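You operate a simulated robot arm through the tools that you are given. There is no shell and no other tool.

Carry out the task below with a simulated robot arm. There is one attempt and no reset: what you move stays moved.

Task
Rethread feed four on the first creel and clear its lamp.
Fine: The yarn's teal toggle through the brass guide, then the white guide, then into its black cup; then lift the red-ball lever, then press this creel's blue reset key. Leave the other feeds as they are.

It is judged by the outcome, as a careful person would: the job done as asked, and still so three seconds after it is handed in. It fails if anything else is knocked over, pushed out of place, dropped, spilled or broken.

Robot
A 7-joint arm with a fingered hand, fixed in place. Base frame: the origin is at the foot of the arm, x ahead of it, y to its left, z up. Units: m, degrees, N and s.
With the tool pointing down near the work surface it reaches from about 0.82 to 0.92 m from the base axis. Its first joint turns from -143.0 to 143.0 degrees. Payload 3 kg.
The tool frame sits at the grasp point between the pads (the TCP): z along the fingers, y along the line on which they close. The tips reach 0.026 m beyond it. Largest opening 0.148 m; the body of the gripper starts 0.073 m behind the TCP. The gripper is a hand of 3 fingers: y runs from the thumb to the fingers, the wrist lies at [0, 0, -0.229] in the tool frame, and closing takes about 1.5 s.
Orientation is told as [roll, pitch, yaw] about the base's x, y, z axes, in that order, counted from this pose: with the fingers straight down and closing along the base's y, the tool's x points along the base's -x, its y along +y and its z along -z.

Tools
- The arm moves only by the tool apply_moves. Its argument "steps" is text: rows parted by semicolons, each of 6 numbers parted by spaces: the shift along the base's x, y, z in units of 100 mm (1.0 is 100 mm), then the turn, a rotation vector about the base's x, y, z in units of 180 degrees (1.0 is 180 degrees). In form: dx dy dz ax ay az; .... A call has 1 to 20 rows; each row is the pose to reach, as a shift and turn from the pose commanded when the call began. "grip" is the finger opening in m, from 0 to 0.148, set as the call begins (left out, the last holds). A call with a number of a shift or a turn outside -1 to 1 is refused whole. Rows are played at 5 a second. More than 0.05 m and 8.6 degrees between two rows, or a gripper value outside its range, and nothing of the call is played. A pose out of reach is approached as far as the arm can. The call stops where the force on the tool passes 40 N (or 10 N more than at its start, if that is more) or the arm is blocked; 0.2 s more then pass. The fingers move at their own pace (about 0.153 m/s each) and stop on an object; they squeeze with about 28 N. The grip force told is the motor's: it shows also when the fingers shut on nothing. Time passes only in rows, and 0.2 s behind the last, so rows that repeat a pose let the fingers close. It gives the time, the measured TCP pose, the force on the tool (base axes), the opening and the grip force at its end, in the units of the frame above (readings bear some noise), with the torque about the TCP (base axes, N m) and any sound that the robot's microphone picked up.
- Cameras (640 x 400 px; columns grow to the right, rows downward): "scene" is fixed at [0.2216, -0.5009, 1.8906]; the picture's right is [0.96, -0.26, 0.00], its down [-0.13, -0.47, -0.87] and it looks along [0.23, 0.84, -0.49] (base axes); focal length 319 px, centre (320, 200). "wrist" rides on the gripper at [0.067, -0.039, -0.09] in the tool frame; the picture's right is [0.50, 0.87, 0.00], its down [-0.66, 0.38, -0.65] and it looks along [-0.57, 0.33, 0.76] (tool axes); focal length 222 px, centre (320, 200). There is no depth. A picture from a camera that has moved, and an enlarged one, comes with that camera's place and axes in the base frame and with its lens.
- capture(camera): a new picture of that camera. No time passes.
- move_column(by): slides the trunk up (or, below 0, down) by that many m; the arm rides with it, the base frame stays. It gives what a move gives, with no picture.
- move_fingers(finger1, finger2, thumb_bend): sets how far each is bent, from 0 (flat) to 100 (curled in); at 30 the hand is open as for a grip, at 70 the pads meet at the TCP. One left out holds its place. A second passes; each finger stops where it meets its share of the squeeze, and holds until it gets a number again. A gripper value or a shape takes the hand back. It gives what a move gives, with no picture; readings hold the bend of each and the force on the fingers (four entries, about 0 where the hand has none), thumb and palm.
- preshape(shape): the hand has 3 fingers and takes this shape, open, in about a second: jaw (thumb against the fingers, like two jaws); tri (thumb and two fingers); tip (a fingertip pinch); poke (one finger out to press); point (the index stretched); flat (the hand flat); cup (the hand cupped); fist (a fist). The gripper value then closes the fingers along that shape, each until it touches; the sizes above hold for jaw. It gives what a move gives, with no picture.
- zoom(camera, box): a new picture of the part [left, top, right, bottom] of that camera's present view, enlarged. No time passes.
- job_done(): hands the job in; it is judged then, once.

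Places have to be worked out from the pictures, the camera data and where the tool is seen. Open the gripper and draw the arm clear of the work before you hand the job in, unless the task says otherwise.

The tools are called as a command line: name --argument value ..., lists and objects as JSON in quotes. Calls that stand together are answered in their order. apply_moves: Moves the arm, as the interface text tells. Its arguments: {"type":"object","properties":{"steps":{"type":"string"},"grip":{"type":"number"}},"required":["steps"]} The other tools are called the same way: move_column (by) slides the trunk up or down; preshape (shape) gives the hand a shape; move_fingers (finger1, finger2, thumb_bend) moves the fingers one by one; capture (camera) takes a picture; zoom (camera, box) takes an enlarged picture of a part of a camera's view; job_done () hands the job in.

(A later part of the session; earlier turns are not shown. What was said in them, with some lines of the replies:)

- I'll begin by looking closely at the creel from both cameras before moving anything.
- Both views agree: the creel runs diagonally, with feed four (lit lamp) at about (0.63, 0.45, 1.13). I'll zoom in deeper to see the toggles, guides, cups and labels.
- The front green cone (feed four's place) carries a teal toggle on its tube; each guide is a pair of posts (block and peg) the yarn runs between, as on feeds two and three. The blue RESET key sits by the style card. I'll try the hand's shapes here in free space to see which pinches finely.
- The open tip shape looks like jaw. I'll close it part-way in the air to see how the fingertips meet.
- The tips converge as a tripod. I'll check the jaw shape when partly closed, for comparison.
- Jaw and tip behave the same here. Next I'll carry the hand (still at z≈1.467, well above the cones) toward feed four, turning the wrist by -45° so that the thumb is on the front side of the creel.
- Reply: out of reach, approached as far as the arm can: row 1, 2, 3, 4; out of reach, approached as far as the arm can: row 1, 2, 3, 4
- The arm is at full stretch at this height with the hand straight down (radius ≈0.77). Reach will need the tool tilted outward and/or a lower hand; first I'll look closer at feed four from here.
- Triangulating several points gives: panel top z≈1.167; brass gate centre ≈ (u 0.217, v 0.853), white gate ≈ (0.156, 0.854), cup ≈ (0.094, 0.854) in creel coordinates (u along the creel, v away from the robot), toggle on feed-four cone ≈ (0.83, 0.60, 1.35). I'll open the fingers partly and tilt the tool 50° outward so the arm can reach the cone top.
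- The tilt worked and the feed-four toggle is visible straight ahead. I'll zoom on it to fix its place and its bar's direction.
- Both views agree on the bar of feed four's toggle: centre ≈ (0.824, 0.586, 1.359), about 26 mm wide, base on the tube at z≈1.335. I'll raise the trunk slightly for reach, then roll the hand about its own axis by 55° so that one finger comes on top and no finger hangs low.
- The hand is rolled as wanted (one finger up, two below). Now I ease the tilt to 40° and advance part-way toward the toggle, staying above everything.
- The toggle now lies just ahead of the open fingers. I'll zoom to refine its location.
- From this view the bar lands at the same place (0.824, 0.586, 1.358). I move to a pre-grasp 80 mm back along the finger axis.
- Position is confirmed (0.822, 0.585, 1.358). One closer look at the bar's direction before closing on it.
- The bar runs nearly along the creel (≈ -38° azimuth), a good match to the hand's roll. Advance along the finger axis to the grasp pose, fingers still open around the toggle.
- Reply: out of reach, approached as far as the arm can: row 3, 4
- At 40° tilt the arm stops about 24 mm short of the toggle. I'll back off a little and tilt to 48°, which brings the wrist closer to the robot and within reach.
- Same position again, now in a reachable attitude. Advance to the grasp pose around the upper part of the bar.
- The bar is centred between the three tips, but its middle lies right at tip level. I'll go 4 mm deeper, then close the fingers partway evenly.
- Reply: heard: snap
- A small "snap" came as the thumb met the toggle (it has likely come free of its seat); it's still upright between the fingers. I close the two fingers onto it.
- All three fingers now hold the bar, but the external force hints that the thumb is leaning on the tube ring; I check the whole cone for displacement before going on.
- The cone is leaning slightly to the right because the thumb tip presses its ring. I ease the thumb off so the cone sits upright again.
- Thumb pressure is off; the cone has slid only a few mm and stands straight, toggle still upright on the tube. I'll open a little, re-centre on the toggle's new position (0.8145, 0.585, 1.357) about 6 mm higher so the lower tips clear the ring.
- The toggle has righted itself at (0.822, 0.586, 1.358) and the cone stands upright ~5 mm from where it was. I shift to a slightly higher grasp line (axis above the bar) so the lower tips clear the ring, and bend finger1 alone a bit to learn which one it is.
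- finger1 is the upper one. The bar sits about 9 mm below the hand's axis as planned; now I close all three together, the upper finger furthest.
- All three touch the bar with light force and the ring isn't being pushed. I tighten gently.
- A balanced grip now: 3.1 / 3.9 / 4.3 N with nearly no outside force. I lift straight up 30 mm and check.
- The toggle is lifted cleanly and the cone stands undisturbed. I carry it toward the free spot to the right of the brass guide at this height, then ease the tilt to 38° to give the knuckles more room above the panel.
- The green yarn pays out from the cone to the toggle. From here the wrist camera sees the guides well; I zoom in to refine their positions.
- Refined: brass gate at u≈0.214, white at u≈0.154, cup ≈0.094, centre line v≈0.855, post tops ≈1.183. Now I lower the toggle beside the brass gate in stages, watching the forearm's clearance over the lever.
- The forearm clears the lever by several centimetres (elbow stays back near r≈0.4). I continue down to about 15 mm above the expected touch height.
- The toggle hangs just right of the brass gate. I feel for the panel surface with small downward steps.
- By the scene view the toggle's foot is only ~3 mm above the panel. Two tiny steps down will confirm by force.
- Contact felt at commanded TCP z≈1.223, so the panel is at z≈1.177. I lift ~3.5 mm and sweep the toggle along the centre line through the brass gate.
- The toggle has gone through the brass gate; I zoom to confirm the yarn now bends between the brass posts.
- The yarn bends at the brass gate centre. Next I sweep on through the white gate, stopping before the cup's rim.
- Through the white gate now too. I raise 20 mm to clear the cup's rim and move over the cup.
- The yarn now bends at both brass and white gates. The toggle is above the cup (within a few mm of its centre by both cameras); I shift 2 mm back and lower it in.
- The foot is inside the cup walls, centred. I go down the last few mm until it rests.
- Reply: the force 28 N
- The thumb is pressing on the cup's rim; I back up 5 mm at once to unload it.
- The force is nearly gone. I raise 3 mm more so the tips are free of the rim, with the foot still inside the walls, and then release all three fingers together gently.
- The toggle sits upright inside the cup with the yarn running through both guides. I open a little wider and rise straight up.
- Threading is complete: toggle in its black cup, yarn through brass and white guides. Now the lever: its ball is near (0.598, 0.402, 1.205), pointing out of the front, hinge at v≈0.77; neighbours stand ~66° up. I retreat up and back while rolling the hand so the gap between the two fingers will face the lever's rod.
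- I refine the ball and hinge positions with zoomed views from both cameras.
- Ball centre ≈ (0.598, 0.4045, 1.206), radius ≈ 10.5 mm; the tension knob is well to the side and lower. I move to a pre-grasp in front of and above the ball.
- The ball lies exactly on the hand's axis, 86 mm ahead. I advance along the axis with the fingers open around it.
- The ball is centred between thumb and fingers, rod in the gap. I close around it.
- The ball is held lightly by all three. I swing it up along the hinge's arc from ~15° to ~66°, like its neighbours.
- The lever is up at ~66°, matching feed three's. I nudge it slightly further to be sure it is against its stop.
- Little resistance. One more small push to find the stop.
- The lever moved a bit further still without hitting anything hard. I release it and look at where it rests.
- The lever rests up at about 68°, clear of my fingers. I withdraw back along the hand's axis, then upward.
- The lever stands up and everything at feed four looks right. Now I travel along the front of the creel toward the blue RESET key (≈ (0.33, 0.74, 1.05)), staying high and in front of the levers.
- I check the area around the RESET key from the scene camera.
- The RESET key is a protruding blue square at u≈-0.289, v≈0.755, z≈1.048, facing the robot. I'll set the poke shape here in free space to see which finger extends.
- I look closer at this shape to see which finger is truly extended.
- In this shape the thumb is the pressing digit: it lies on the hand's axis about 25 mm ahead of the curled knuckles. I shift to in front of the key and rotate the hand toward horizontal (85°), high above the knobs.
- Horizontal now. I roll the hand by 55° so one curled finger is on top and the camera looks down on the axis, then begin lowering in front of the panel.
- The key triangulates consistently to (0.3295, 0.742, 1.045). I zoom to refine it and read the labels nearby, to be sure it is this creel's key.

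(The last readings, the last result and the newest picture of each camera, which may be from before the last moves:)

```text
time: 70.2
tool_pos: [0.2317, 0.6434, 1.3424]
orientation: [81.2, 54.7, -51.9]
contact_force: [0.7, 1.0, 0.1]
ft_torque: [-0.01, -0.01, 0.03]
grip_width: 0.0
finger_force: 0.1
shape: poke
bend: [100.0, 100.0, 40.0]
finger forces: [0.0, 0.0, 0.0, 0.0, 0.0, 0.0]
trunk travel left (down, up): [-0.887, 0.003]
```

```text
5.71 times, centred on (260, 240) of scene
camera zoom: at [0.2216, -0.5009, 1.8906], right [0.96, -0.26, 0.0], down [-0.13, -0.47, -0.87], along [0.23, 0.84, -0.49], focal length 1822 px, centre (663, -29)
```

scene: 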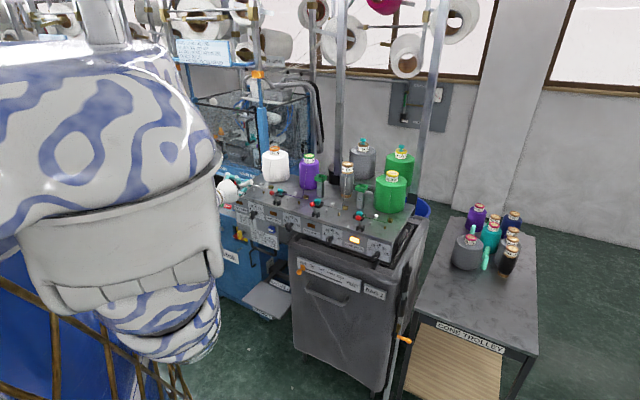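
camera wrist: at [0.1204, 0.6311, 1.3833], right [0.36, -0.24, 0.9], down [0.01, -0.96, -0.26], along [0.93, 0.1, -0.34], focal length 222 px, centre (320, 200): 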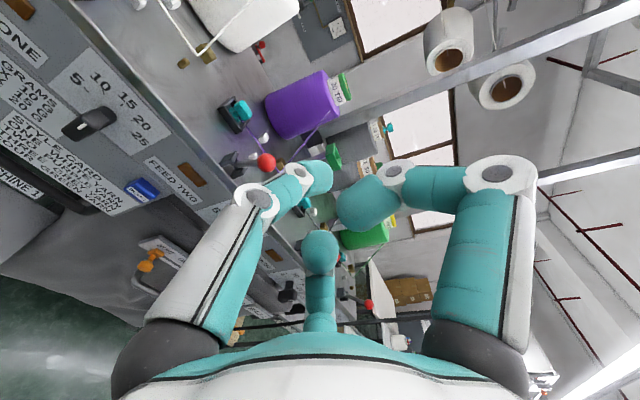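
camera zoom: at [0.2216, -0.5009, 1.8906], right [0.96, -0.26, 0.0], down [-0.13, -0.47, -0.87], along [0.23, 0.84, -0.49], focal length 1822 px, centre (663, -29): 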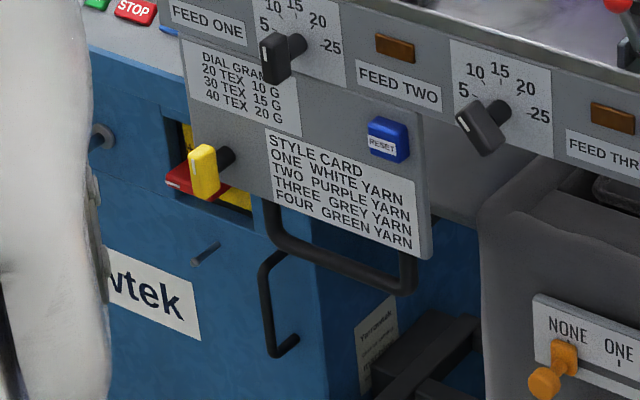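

The label "MACHINE 1" confirms this is the first creel's key. I zoom on the hand to locate the pressing tip exactly.

zoom --camera "scene" --box '[232, 162, 280, 202]'

zoom --camera "wrist" --box '[220, 130, 420, 260]'

```text
10.00 times, centred on (256, 182) of scene
camera zoom: at [0.2216, -0.5009, 1.8906], right [0.96, -0.26, 0.0], down [-0.13, -0.47, -0.87], along [0.23, 0.84, -0.49], focal length 3189 px, centre (960, 380)
```

zoom: 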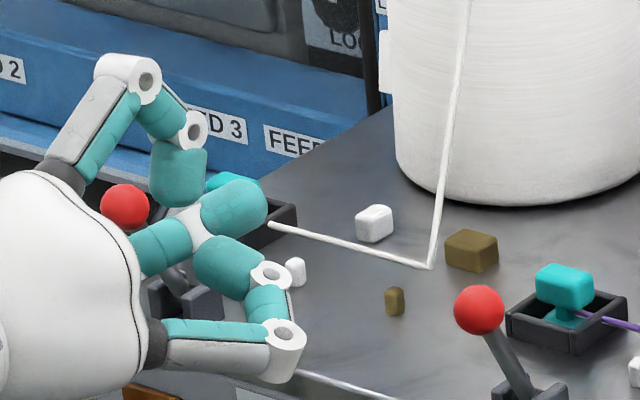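

```text
3.08 times, centred on (320, 195) of wrist
camera zoom: at [0.1204, 0.6311, 1.3833], right [0.36, -0.24, 0.9], down [0.01, -0.96, -0.26], along [0.93, 0.1, -0.34], focal length 684 px, centre (320, 215)
```

zoom: 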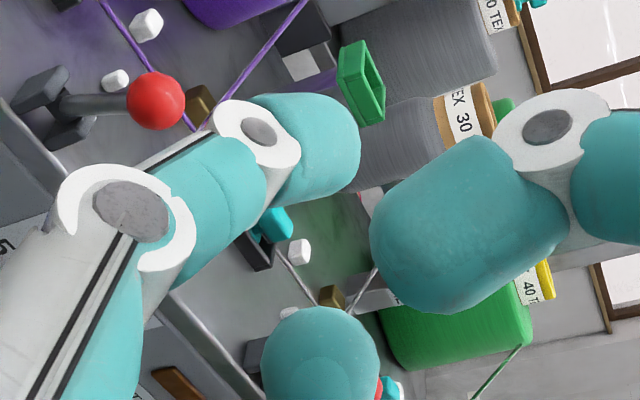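

The pressing tip is on the axis, about 37 mm ahead of the TCP. Now I descend in front of the panel in three steps to the key's height.

apply_moves --steps "0 0 -0.24 0 0 0; 0 0 -0.48 0 0 0; 0 0 -0.72 0 0 0; 0 0 -0.96 0 0 0"

apply_moves --steps "0 0 -0.24 0 0 0; 0 0 -0.48 0 0 0; 0 0 -0.72 0 0 0; 0 0 -0.96 0 0 0"

capture --camera "scene"

capture --camera "wrist"

```text
time: 71.2
tool_pos: [0.2331, 0.6442, 1.2457]
orientation: [81.3, 54.6, -52.1]
contact_force: [-0.9, 0.1, 0.2]
ft_torque: [0.03, -0.03, -0.04]
grip_width: 0.0
finger_force: 0.1
shape: poke
bend: [100.0, 100.0, 40.0]
finger forces: [0.0, 0.0, 0.0, 0.1, 0.0, 0.0]
trunk travel left (down, up): [-0.887, 0.003]
```

```text
time: 72.2
tool_pos: [0.2333, 0.6435, 1.1499]
orientation: [81.4, 54.6, -52.0]
contact_force: [-0.5, 0.3, 0.0]
ft_torque: [0.0, 0.0, -0.02]
grip_width: 0.0
finger_force: 0.1
shape: poke
bend: [100.0, 100.0, 40.0]
finger forces: [0.1, 0.1, 0.1, 0.0, 0.0, 0.0]
trunk travel left (down, up): [-0.887, 0.003]
```

```text
taken
```

scene: 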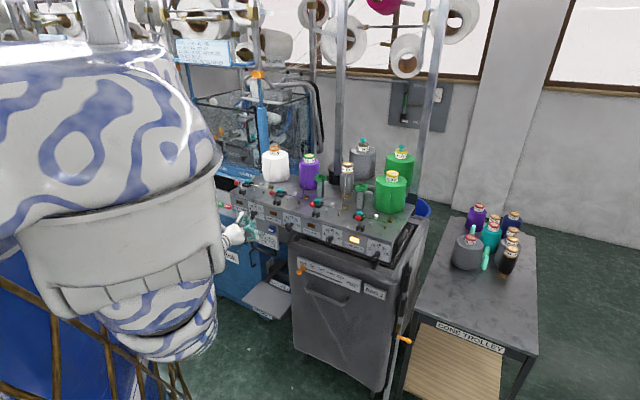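

```text
taken
camera wrist: at [0.1206, 0.6319, 1.1903], right [0.35, -0.24, 0.9], down [0.01, -0.97, -0.26], along [0.94, 0.1, -0.34], focal length 222 px, centre (320, 200)
```

wrist: 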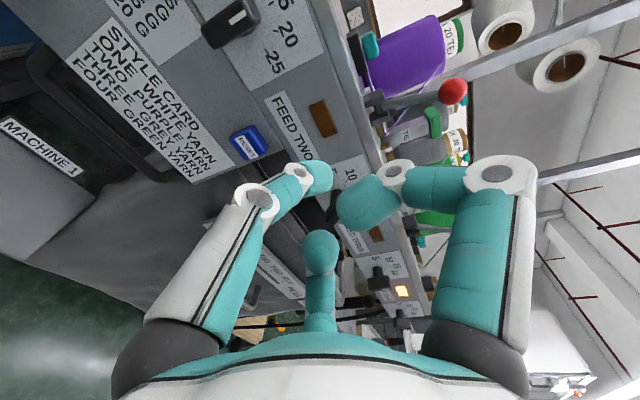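

The key is right ahead and below. Down the last ~95 mm, then line up on it.

apply_moves --steps "0.05 0.05 -0.24 0 0 0; 0.1 0.1 -0.48 0 0 0; 0.18 0.18 -0.72 0 0 0; 0.25 0.25 -0.96 0 0 0; 0.25 0.25 -0.96 0 0 0"

zoom --camera "wrist" --box '[200, 80, 440, 240]'

zoom --camera "scene" --box '[220, 195, 316, 259]'

```text
time: 73.4
tool_pos: [0.2433, 0.6541, 1.1026]
orientation: [81.3, 54.7, -52.0]
contact_force: [-0.2, 0.3, 0.2]
ft_torque: [-0.01, -0.04, 0.01]
grip_width: 0.0001
finger_force: 0.2
shape: poke
bend: [100.0, 100.0, 40.0]
finger forces: [0.1, 0.0, 0.0, 0.0, 0.0, 0.0]
out of reach, approached as far as the arm can: row 3, 4, 5
trunk travel left (down, up): [-0.887, 0.003]
```

```text
2.50 times, centred on (320, 160) of wrist
camera zoom: at [0.1309, 0.6415, 1.1431], right [0.35, -0.24, 0.9], down [0.01, -0.97, -0.26], along [0.94, 0.1, -0.34], focal length 555 px, centre (320, 300)
```

zoom: 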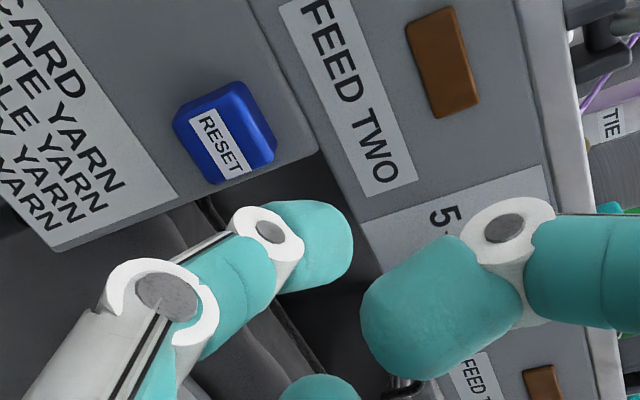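

```text
6.25 times, centred on (268, 227) of scene
camera zoom: at [0.2216, -0.5009, 1.8906], right [0.96, -0.26, 0.0], down [-0.13, -0.47, -0.87], along [0.23, 0.84, -0.49], focal length 1993 px, centre (645, 31)
```

zoom: 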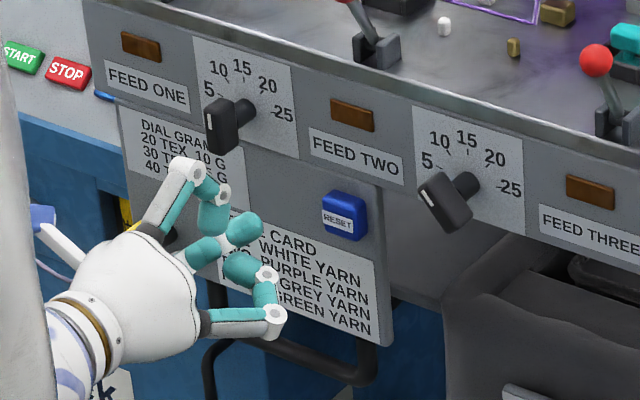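

The arm's joints stop it at z≈1.10, so I use the trunk to come down the remaining 51 mm.

move_column --by -0.051

zoom --camera "wrist" --box '[200, 80, 440, 240]'

zoom --camera "scene" --box '[220, 195, 316, 259]'

```text
time: 74.3
tool_pos: [0.2434, 0.6543, 1.0522]
orientation: [81.2, 54.7, -52.0]
contact_force: [0.1, -0.3, 0.0]
ft_torque: [0.0, 0.01, 0.01]
grip_width: 0.0
finger_force: 0.1
shape: poke
bend: [100.0, 100.0, 40.0]
finger forces: [0.0, 0.0, 0.0, 0.1, 0.1, 0.0]
trunk travel left (down, up): [-0.836, 0.054]
```

```text
2.50 times, centred on (320, 160) of wrist
camera zoom: at [0.1309, 0.6416, 1.0921], right [0.35, -0.24, 0.9], down [0.01, -0.97, -0.26], along [0.94, 0.1, -0.34], focal length 555 px, centre (320, 300)
```

zoom: 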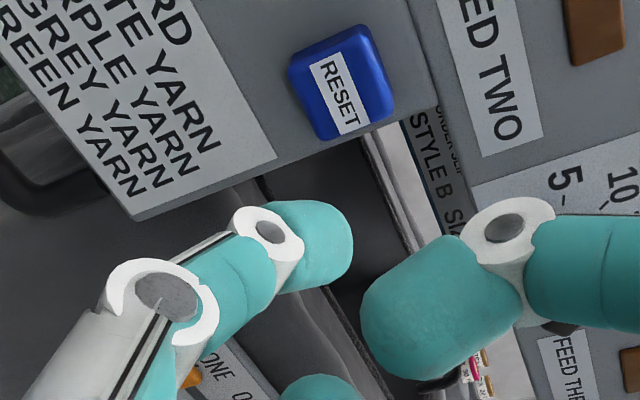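

```text
6.25 times, centred on (268, 227) of scene
camera zoom: at [0.2216, -0.5009, 1.8906], right [0.96, -0.26, 0.0], down [-0.13, -0.47, -0.87], along [0.23, 0.84, -0.49], focal length 1993 px, centre (645, 31)
```

zoom: 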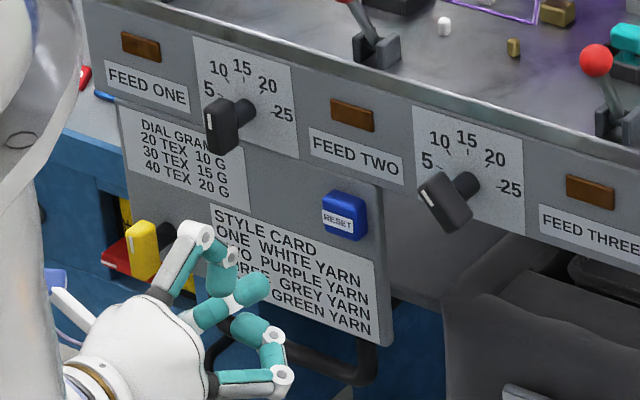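

Aligned with the key (within ~1 mm sideways). I approach horizontally to about 15 mm before contact.

apply_moves --steps "0.12 0.12 0 0 0 0; 0.24 0.24 0 0 0 0; 0.36 0.36 0 0 0 0; 0.46 0.46 0 0 0 0; 0.46 0.46 0 0 0 0"

zoom --camera "wrist" --box '[200, 80, 440, 240]'

zoom --camera "scene" --box '[240, 205, 304, 249]'

```text
time: 75.5
tool_pos: [0.285, 0.6709, 1.0634]
orientation: [81.3, 54.7, -52.0]
contact_force: [-0.3, 0.0, -0.8]
ft_torque: [-0.03, -0.02, 0.01]
grip_width: 0.0
finger_force: 0.1
shape: poke
bend: [100.0, 100.0, 40.0]
finger forces: [0.1, 0.1, 0.1, 0.1, 0.1, 0.0]
out of reach, approached as far as the arm can: row 1, 2, 3, 4, 5
trunk travel left (down, up): [-0.836, 0.054]
```

```text
2.50 times, centred on (320, 160) of wrist
camera zoom: at [0.1717, 0.6585, 1.1031], right [0.35, -0.24, 0.9], down [0.01, -0.97, -0.26], along [0.93, 0.1, -0.34], focal length 555 px, centre (320, 300)
```

zoom: 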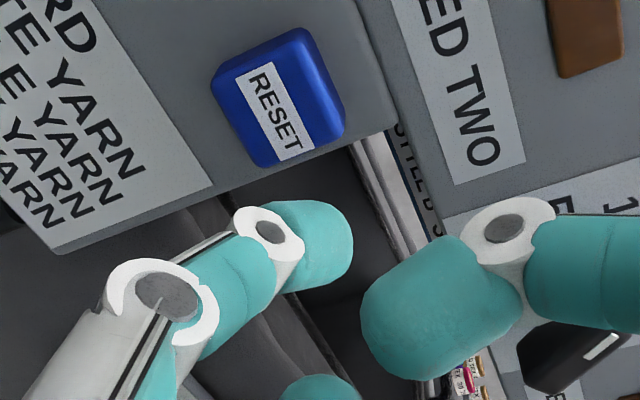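

```text
9.09 times, centred on (272, 227) of scene
camera zoom: at [0.2216, -0.5009, 1.8906], right [0.96, -0.26, 0.0], down [-0.13, -0.47, -0.87], along [0.23, 0.84, -0.49], focal length 2899 px, centre (756, -46)
```

zoom: 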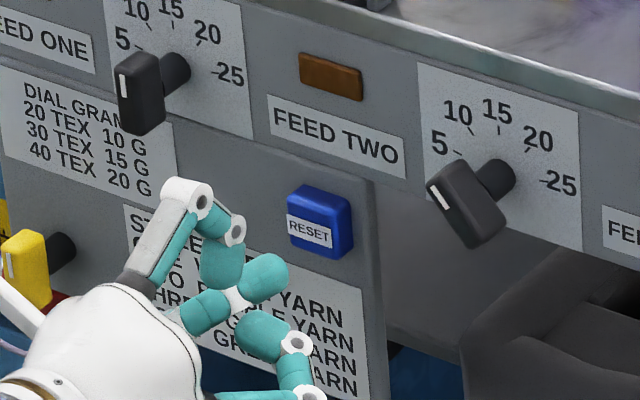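

The arm is at a joint limit in this low posture. I back away from the panel and raise the hand, then lower the trunk by the same amount, so the arm works higher relative to its shoulder.

apply_moves --steps "-0.17 -0.09 0.05 0 0 0; -0.34 -0.18 0.25 0 0 0; -0.515 -0.276 0.5 0 0 0; -0.515 -0.276 0.75 0 0 0; -0.515 -0.276 1.0 0 0 0; -0.515 -0.276 1.0 0 0 0"

capture --camera "scene"

```text
time: 76.9
tool_pos: [0.2305, 0.6453, 1.1624]
orientation: [81.2, 54.6, -52.0]
contact_force: [0.5, 0.6, 0.3]
ft_torque: [0.01, 0.01, 0.04]
grip_width: 0.0003
finger_force: 0.1
shape: poke
bend: [100.0, 100.0, 40.0]
finger forces: [0.0, 0.0, 0.1, 0.0, 0.1, 0.0]
trunk travel left (down, up): [-0.836, 0.054]
```

```text
taken
```

scene: 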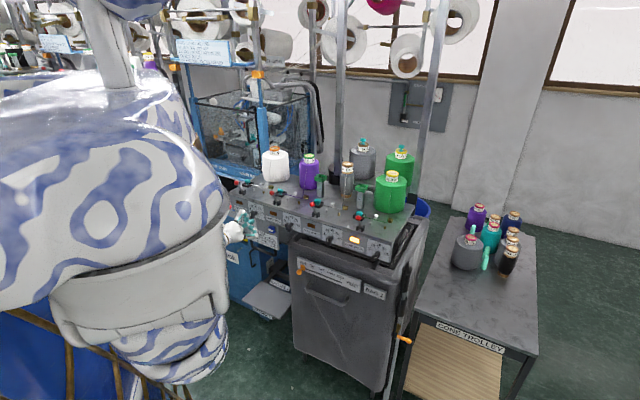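

Raised. Now the trunk goes down 0.11 m, bringing the fingertip back to the key's height with the arm in a freer posture.

move_column --by -0.11

apply_moves --steps "0.11 0.09 0 0 0 0; 0.22 0.18 0 0 0 0; 0.33 0.28 0 0 0 0; 0.45 0.39 0 0 0 0"

zoom --camera "wrist" --box '[200, 80, 440, 240]'

zoom --camera "scene" --box '[240, 205, 304, 249]'

```text
time: 78.3
tool_pos: [0.2302, 0.6447, 1.0525]
orientation: [81.4, 54.6, -52.1]
contact_force: [-0.2, 0.5, 0.0]
ft_torque: [0.01, -0.01, -0.02]
grip_width: 0.0001
finger_force: 0.0
shape: poke
bend: [100.0, 100.0, 40.0]
finger forces: [0.0, 0.0, 0.0, 0.1, 0.0, 0.1]
trunk travel left (down, up): [-0.726, 0.164]
```

```text
time: 79.3
tool_pos: [0.2757, 0.683, 1.0509]
orientation: [81.2, 54.5, -52.1]
contact_force: [0.5, -0.5, 0.4]
ft_torque: [0.03, -0.02, -0.04]
grip_width: 0.0001
finger_force: 0.0
shape: poke
bend: [100.0, 100.0, 40.0]
finger forces: [0.0, 0.0, 0.0, 0.0, 0.0, 0.0]
trunk travel left (down, up): [-0.726, 0.164]
```

```text
2.50 times, centred on (320, 160) of wrist
camera zoom: at [0.1637, 0.6717, 1.0917], right [0.35, -0.24, 0.9], down [0.0, -0.97, -0.26], along [0.93, 0.1, -0.34], focal length 555 px, centre (320, 300)
```

zoom: 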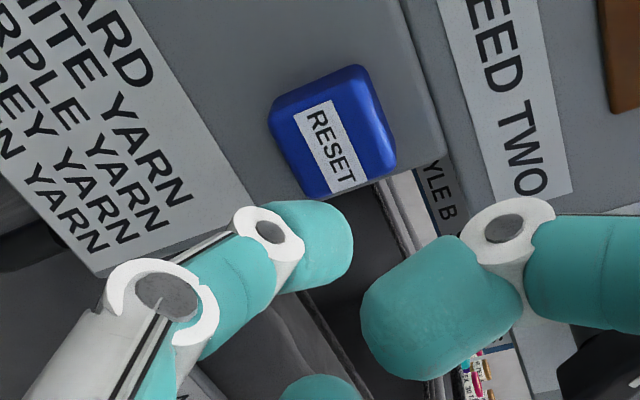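

```text
9.09 times, centred on (272, 227) of scene
camera zoom: at [0.2216, -0.5009, 1.8906], right [0.96, -0.26, 0.0], down [-0.13, -0.47, -0.87], along [0.23, 0.84, -0.49], focal length 2899 px, centre (756, -46)
```

zoom: 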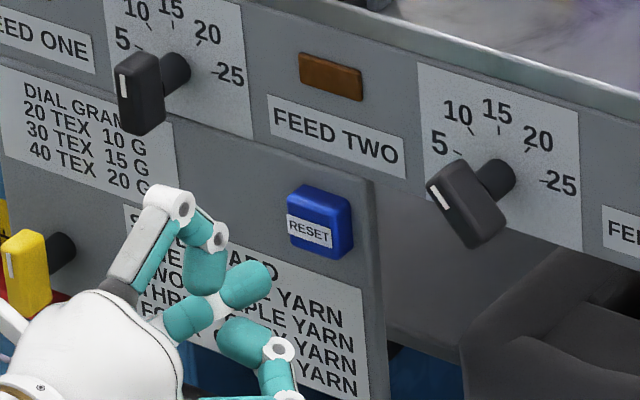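

Now well within reach and on the key's axis, about 37 mm away. I approach to near contact.

apply_moves --steps "0.07 0.07 0 0 0 0; 0.14 0.14 0 0 0 0; 0.2 0.2 0 0 0 0; 0.2 0.2 0 0 0 0"

zoom --camera "scene" --box '[256, 208, 296, 238]'

zoom --camera "wrist" --box '[220, 100, 420, 230]'

```text
time: 80.3
tool_pos: [0.2948, 0.7043, 1.0517]
orientation: [81.2, 54.6, -52.0]
contact_force: [-0.6, -0.2, -0.2]
ft_torque: [-0.04, -0.01, -0.04]
grip_width: 0.0001
finger_force: 0.0
shape: poke
bend: [100.0, 100.0, 40.0]
finger forces: [0.1, 0.0, 0.1, 0.1, 0.1, 0.0]
trunk travel left (down, up): [-0.726, 0.164]
```

```text
13.33 times, centred on (276, 223) of scene
camera zoom: at [0.2216, -0.5009, 1.8906], right [0.96, -0.26, 0.0], down [-0.13, -0.47, -0.87], along [0.23, 0.84, -0.49], focal length 4252 px, centre (907, -107)
```

zoom: 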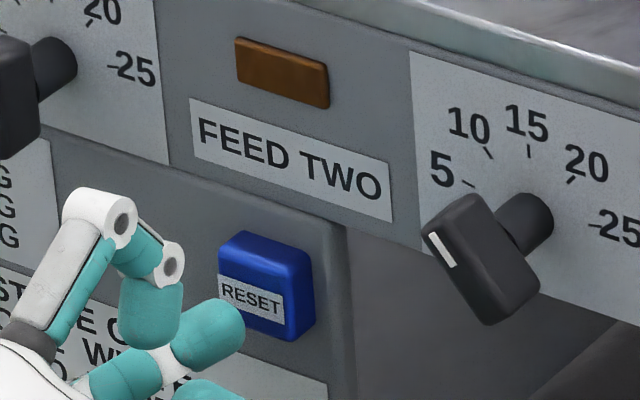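

```text
3.08 times, centred on (320, 165) of wrist
camera zoom: at [0.1831, 0.6914, 1.0923], right [0.35, -0.24, 0.9], down [0.01, -0.97, -0.26], along [0.93, 0.1, -0.34], focal length 684 px, centre (320, 308)
```

zoom: 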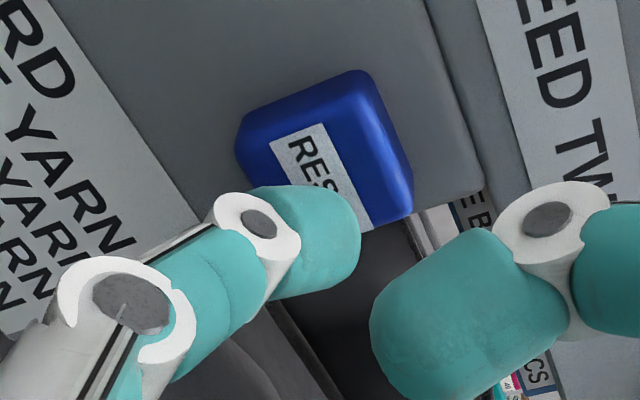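

The tip is just in front of the key, slightly below its centre. I raise 3 mm and press in with small steps.

apply_moves --steps "0 0 0.03 0 0 0; 0.03 0.03 0.03 0 0 0; 0.03 0.03 0.03 0 0 0"

apply_moves --steps "0.015 0.015 0 0 0 0; 0.03 0.03 0 0 0 0; 0.03 0.03 0 0 0 0"

apply_moves --steps "0.015 0.015 0 0 0 0; 0.03 0.03 0 0 0 0; 0.03 0.03 0 0 0 0"

zoom --camera "scene" --box '[256, 208, 296, 238]'

```text
time: 81.1
tool_pos: [0.2966, 0.7071, 1.0556]
orientation: [81.2, 54.7, -52.0]
contact_force: [-0.4, 0.5, 0.4]
ft_torque: [-0.01, 0.0, 0.0]
grip_width: 0.0
finger_force: 0.0
shape: poke
bend: [100.0, 100.0, 40.0]
finger forces: [0.0, 0.1, 0.0, 0.0, 0.0, 0.0]
trunk travel left (down, up): [-0.726, 0.164]
```

```text
time: 81.9
tool_pos: [0.3005, 0.7099, 1.0551]
orientation: [81.4, 54.5, -51.9]
contact_force: [-0.5, 0.3, 0.9]
ft_torque: [0.01, -0.02, 0.01]
grip_width: 0.0001
finger_force: 0.0
shape: poke
bend: [100.0, 100.0, 40.0]
finger forces: [0.1, 0.0, 0.0, 0.0, 0.1, 0.0]
trunk travel left (down, up): [-0.726, 0.164]
```

```text
time: 82.7
tool_pos: [0.3037, 0.7129, 1.0569]
orientation: [81.4, 54.7, -52.0]
contact_force: [-1.5, -1.3, 0.5]
ft_torque: [-0.02, -0.02, 0.01]
grip_width: 0.0001
finger_force: 0.0
shape: poke
bend: [100.0, 100.0, 40.0]
finger forces: [0.1, 0.0, 0.0, 0.0, 1.9, 0.0]
trunk travel left (down, up): [-0.726, 0.164]
```

```text
13.33 times, centred on (276, 223) of scene
camera zoom: at [0.2216, -0.5009, 1.8906], right [0.96, -0.26, 0.0], down [-0.13, -0.47, -0.87], along [0.23, 0.84, -0.49], focal length 4252 px, centre (907, -107)
```

zoom: 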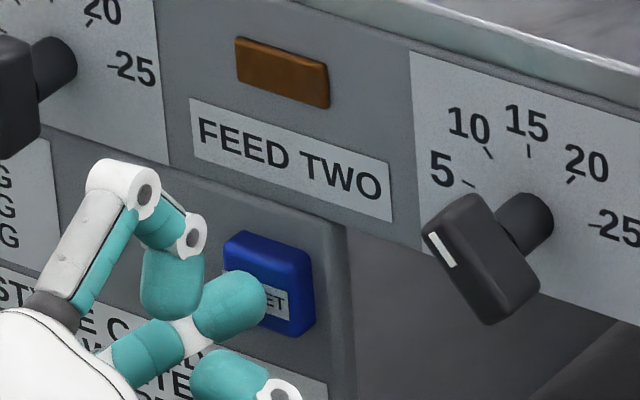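

Contact with the key (≈2 N). I keep pressing in small steps.

apply_moves --steps "0.015 0.015 0 0 0 0; 0.03 0.03 0 0 0 0; 0.03 0.03 0 0 0 0"

zoom --camera "scene" --box '[340, 225, 380, 255]'

zoom --camera "scene" --box '[256, 208, 296, 238]'

```text
time: 83.5
tool_pos: [0.306, 0.7156, 1.0561]
orientation: [81.5, 54.5, -51.9]
contact_force: [-6.3, -6.5, -0.7]
ft_torque: [-0.01, 0.04, -0.02]
grip_width: 0.0
finger_force: 0.0
shape: poke
bend: [100.0, 100.0, 40.0]
finger forces: [0.0, 0.0, 0.0, 0.1, 8.7, 0.1]
trunk travel left (down, up): [-0.726, 0.164]
heard: click
```

```text
13.33 times, centred on (360, 240) of scene
camera zoom: at [0.2216, -0.5009, 1.8906], right [0.96, -0.26, 0.0], down [-0.13, -0.47, -0.87], along [0.23, 0.84, -0.49], focal length 4252 px, centre (-213, -333)
```

zoom: 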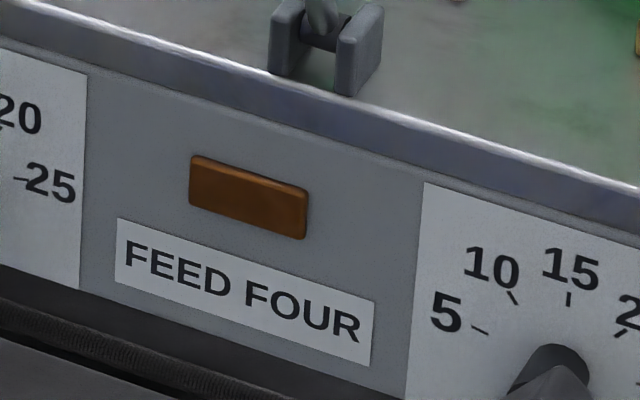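

```text
13.33 times, centred on (276, 223) of scene
camera zoom: at [0.2216, -0.5009, 1.8906], right [0.96, -0.26, 0.0], down [-0.13, -0.47, -0.87], along [0.23, 0.84, -0.49], focal length 4252 px, centre (907, -107)
```

zoom: 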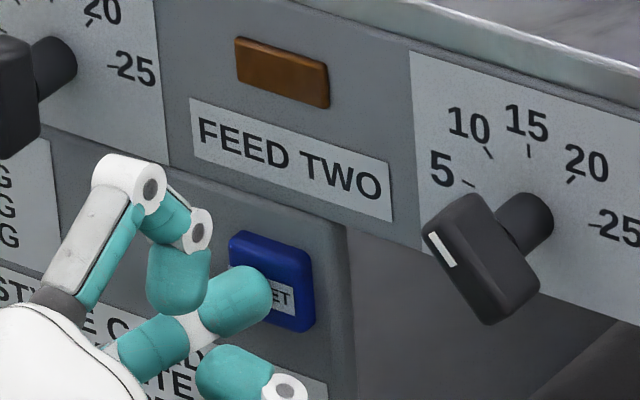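

A click, and FEED FOUR's lamp is out. I withdraw straight back from the key.

apply_moves --steps "-0.1 -0.1 0 0 0 0; -0.25 -0.25 0 0 0 0; -0.4 -0.4 0 0 0 0; -0.6 -0.6 0.05 0 0 0; -0.75 -0.75 0.1 0 0 0"

capture --camera "scene"

zoom --camera "scene" --box '[240, 130, 440, 270]'

zoom --camera "scene" --box '[340, 185, 420, 245]'

```text
time: 84.7
tool_pos: [0.2332, 0.6414, 1.0684]
orientation: [81.5, 54.7, -52.0]
contact_force: [0.2, 0.2, 0.4]
ft_torque: [0.03, 0.0, -0.01]
grip_width: 0.0
finger_force: 0.1
shape: poke
bend: [100.0, 100.0, 40.0]
finger forces: [0.0, 0.0, 0.1, 0.1, 0.0, 0.0]
trunk travel left (down, up): [-0.726, 0.164]
```

```text
taken
```

scene: 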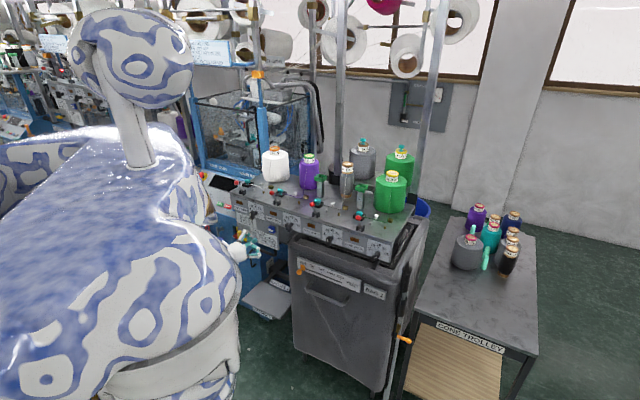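

```text
2.86 times, centred on (340, 200) of scene
camera zoom: at [0.2216, -0.5009, 1.8906], right [0.96, -0.26, 0.0], down [-0.13, -0.47, -0.87], along [0.23, 0.84, -0.49], focal length 911 px, centre (263, 200)
```

zoom: 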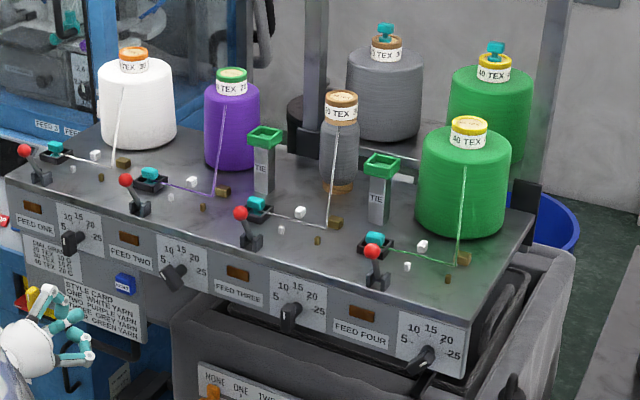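

```text
6.67 times, centred on (380, 215) of scene
camera zoom: at [0.2216, -0.5009, 1.8906], right [0.96, -0.26, 0.0], down [-0.13, -0.47, -0.87], along [0.23, 0.84, -0.49], focal length 2126 px, centre (-80, 100)
```

zoom: 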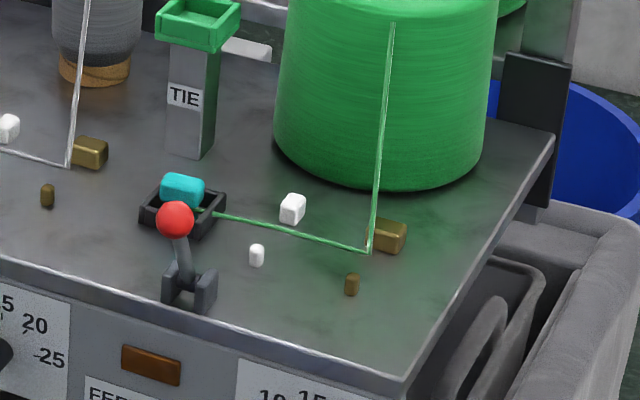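

All matches the other feeds: yarn through brass and white, toggle in its cup, lever up, lamp out. I draw the hand further back from the creel and open it.

apply_moves --steps "-0.12 -0.12 0.1 0 0 0; -0.25 -0.25 0.2 0 0 0; -0.38 -0.38 0.3 0 0 0; -0.5 -0.5 0.4 0 0 0"

preshape --shape "jaw"

apply_moves --steps "0 0 0 0 0 0; 0 0 0 0 0 0; 0 0 0 0 0 0; 0 0 0 0 0 0; 0 0 0 0 0 0" --grip 0.148

zoom --camera "scene" --box '[200, 130, 440, 280]'

zoom --camera "scene" --box '[345, 200, 393, 230]'

```text
time: 85.7
tool_pos: [0.1872, 0.5916, 1.1051]
orientation: [81.2, 54.6, -52.2]
contact_force: [-0.4, 0.3, -0.3]
ft_torque: [-0.01, -0.03, 0.01]
grip_width: 0.0
finger_force: 0.1
shape: poke
bend: [100.0, 100.0, 40.0]
finger forces: [0.1, 0.0, 0.1, 0.1, 0.0, 0.0]
trunk travel left (down, up): [-0.726, 0.164]
```

```text
time: 86.6
tool_pos: [0.1843, 0.5925, 1.1054]
orientation: [81.0, 54.7, -52.1]
contact_force: [0.0, 0.6, -0.4]
ft_torque: [-0.01, -0.01, 0.01]
grip_width: 0.1476
finger_force: 0.0
shape: jaw
bend: [30.0, 30.0, 30.0]
finger forces: [0.1, 0.1, 0.0, 0.1, 0.0, 0.0]
trunk travel left (down, up): [-0.726, 0.164]
```

```text
time: 87.8
tool_pos: [0.186, 0.5917, 1.1051]
orientation: [81.1, 54.7, -52.2]
contact_force: [0.5, 0.4, 0.3]
ft_torque: [0.0, -0.01, 0.03]
grip_width: 0.1477
finger_force: 0.2
shape: jaw
bend: [30.0, 30.0, 30.0]
finger forces: [0.0, 0.0, 0.0, 0.0, 0.0, 0.0]
trunk travel left (down, up): [-0.726, 0.164]
```

```text
2.67 times, centred on (320, 205) of scene
camera zoom: at [0.2216, -0.5009, 1.8906], right [0.96, -0.26, 0.0], down [-0.13, -0.47, -0.87], along [0.23, 0.84, -0.49], focal length 850 px, centre (320, 187)
```

zoom: 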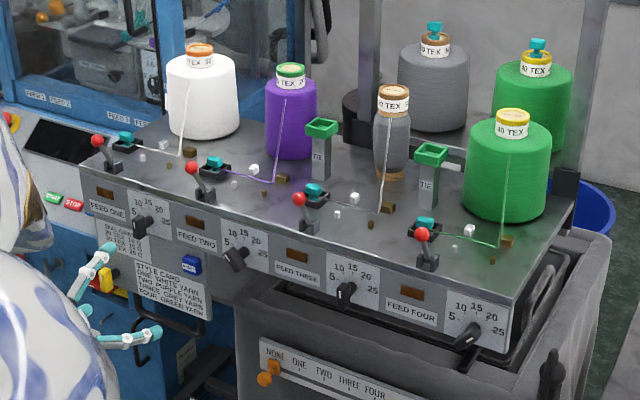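

```text
13.33 times, centred on (369, 215) of scene
camera zoom: at [0.2216, -0.5009, 1.8906], right [0.96, -0.26, 0.0], down [-0.13, -0.47, -0.87], along [0.23, 0.84, -0.49], focal length 4252 px, centre (-333, 0)
```

zoom: 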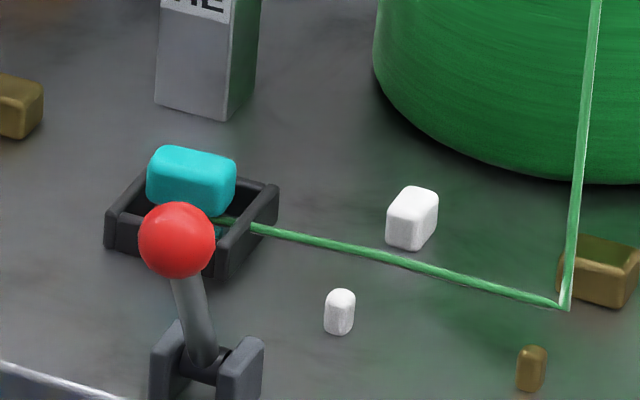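

Everything holds after several seconds: yarn through the brass and white guides, toggle in the black cup, lever up, FEED FOUR lamp dark, and the other feeds unchanged. One side effect: the feed-four cone slid about 5 mm when I gripped its toggle, and it still stands upright. The hand is open and well clear, so I hand the job in.

job_done

```text
The job is handed in.
```

Feed four on the first creel is rethreaded and its lamp is out.

- **Yarn:** it runs from the cone through the brass guide and then the white guide, and its teal toggle sits in the black cup.
- **Lever:** the red-ball lever is up, at about the same angle as the levers on the other feeds.
- **Reset:** I pressed the blue RESET key on the creel marked MACHINE 1. It clicked and the FEED FOUR lamp went dark.
- **Side effect:** my first grip on the toggle pushed the feed-four cone about 5 mm to the right. It is upright and undamaged, and I left it there rather than touch it again.
- **Cup rim:** a finger pressed on the rim of feed four's black cup with up to 26 N as I lowered the toggle in. I backed off at once, and the cup looks unmoved.

In the last pictures before I handed in, the other feeds looked unchanged. The hand is open and clear of the creel.
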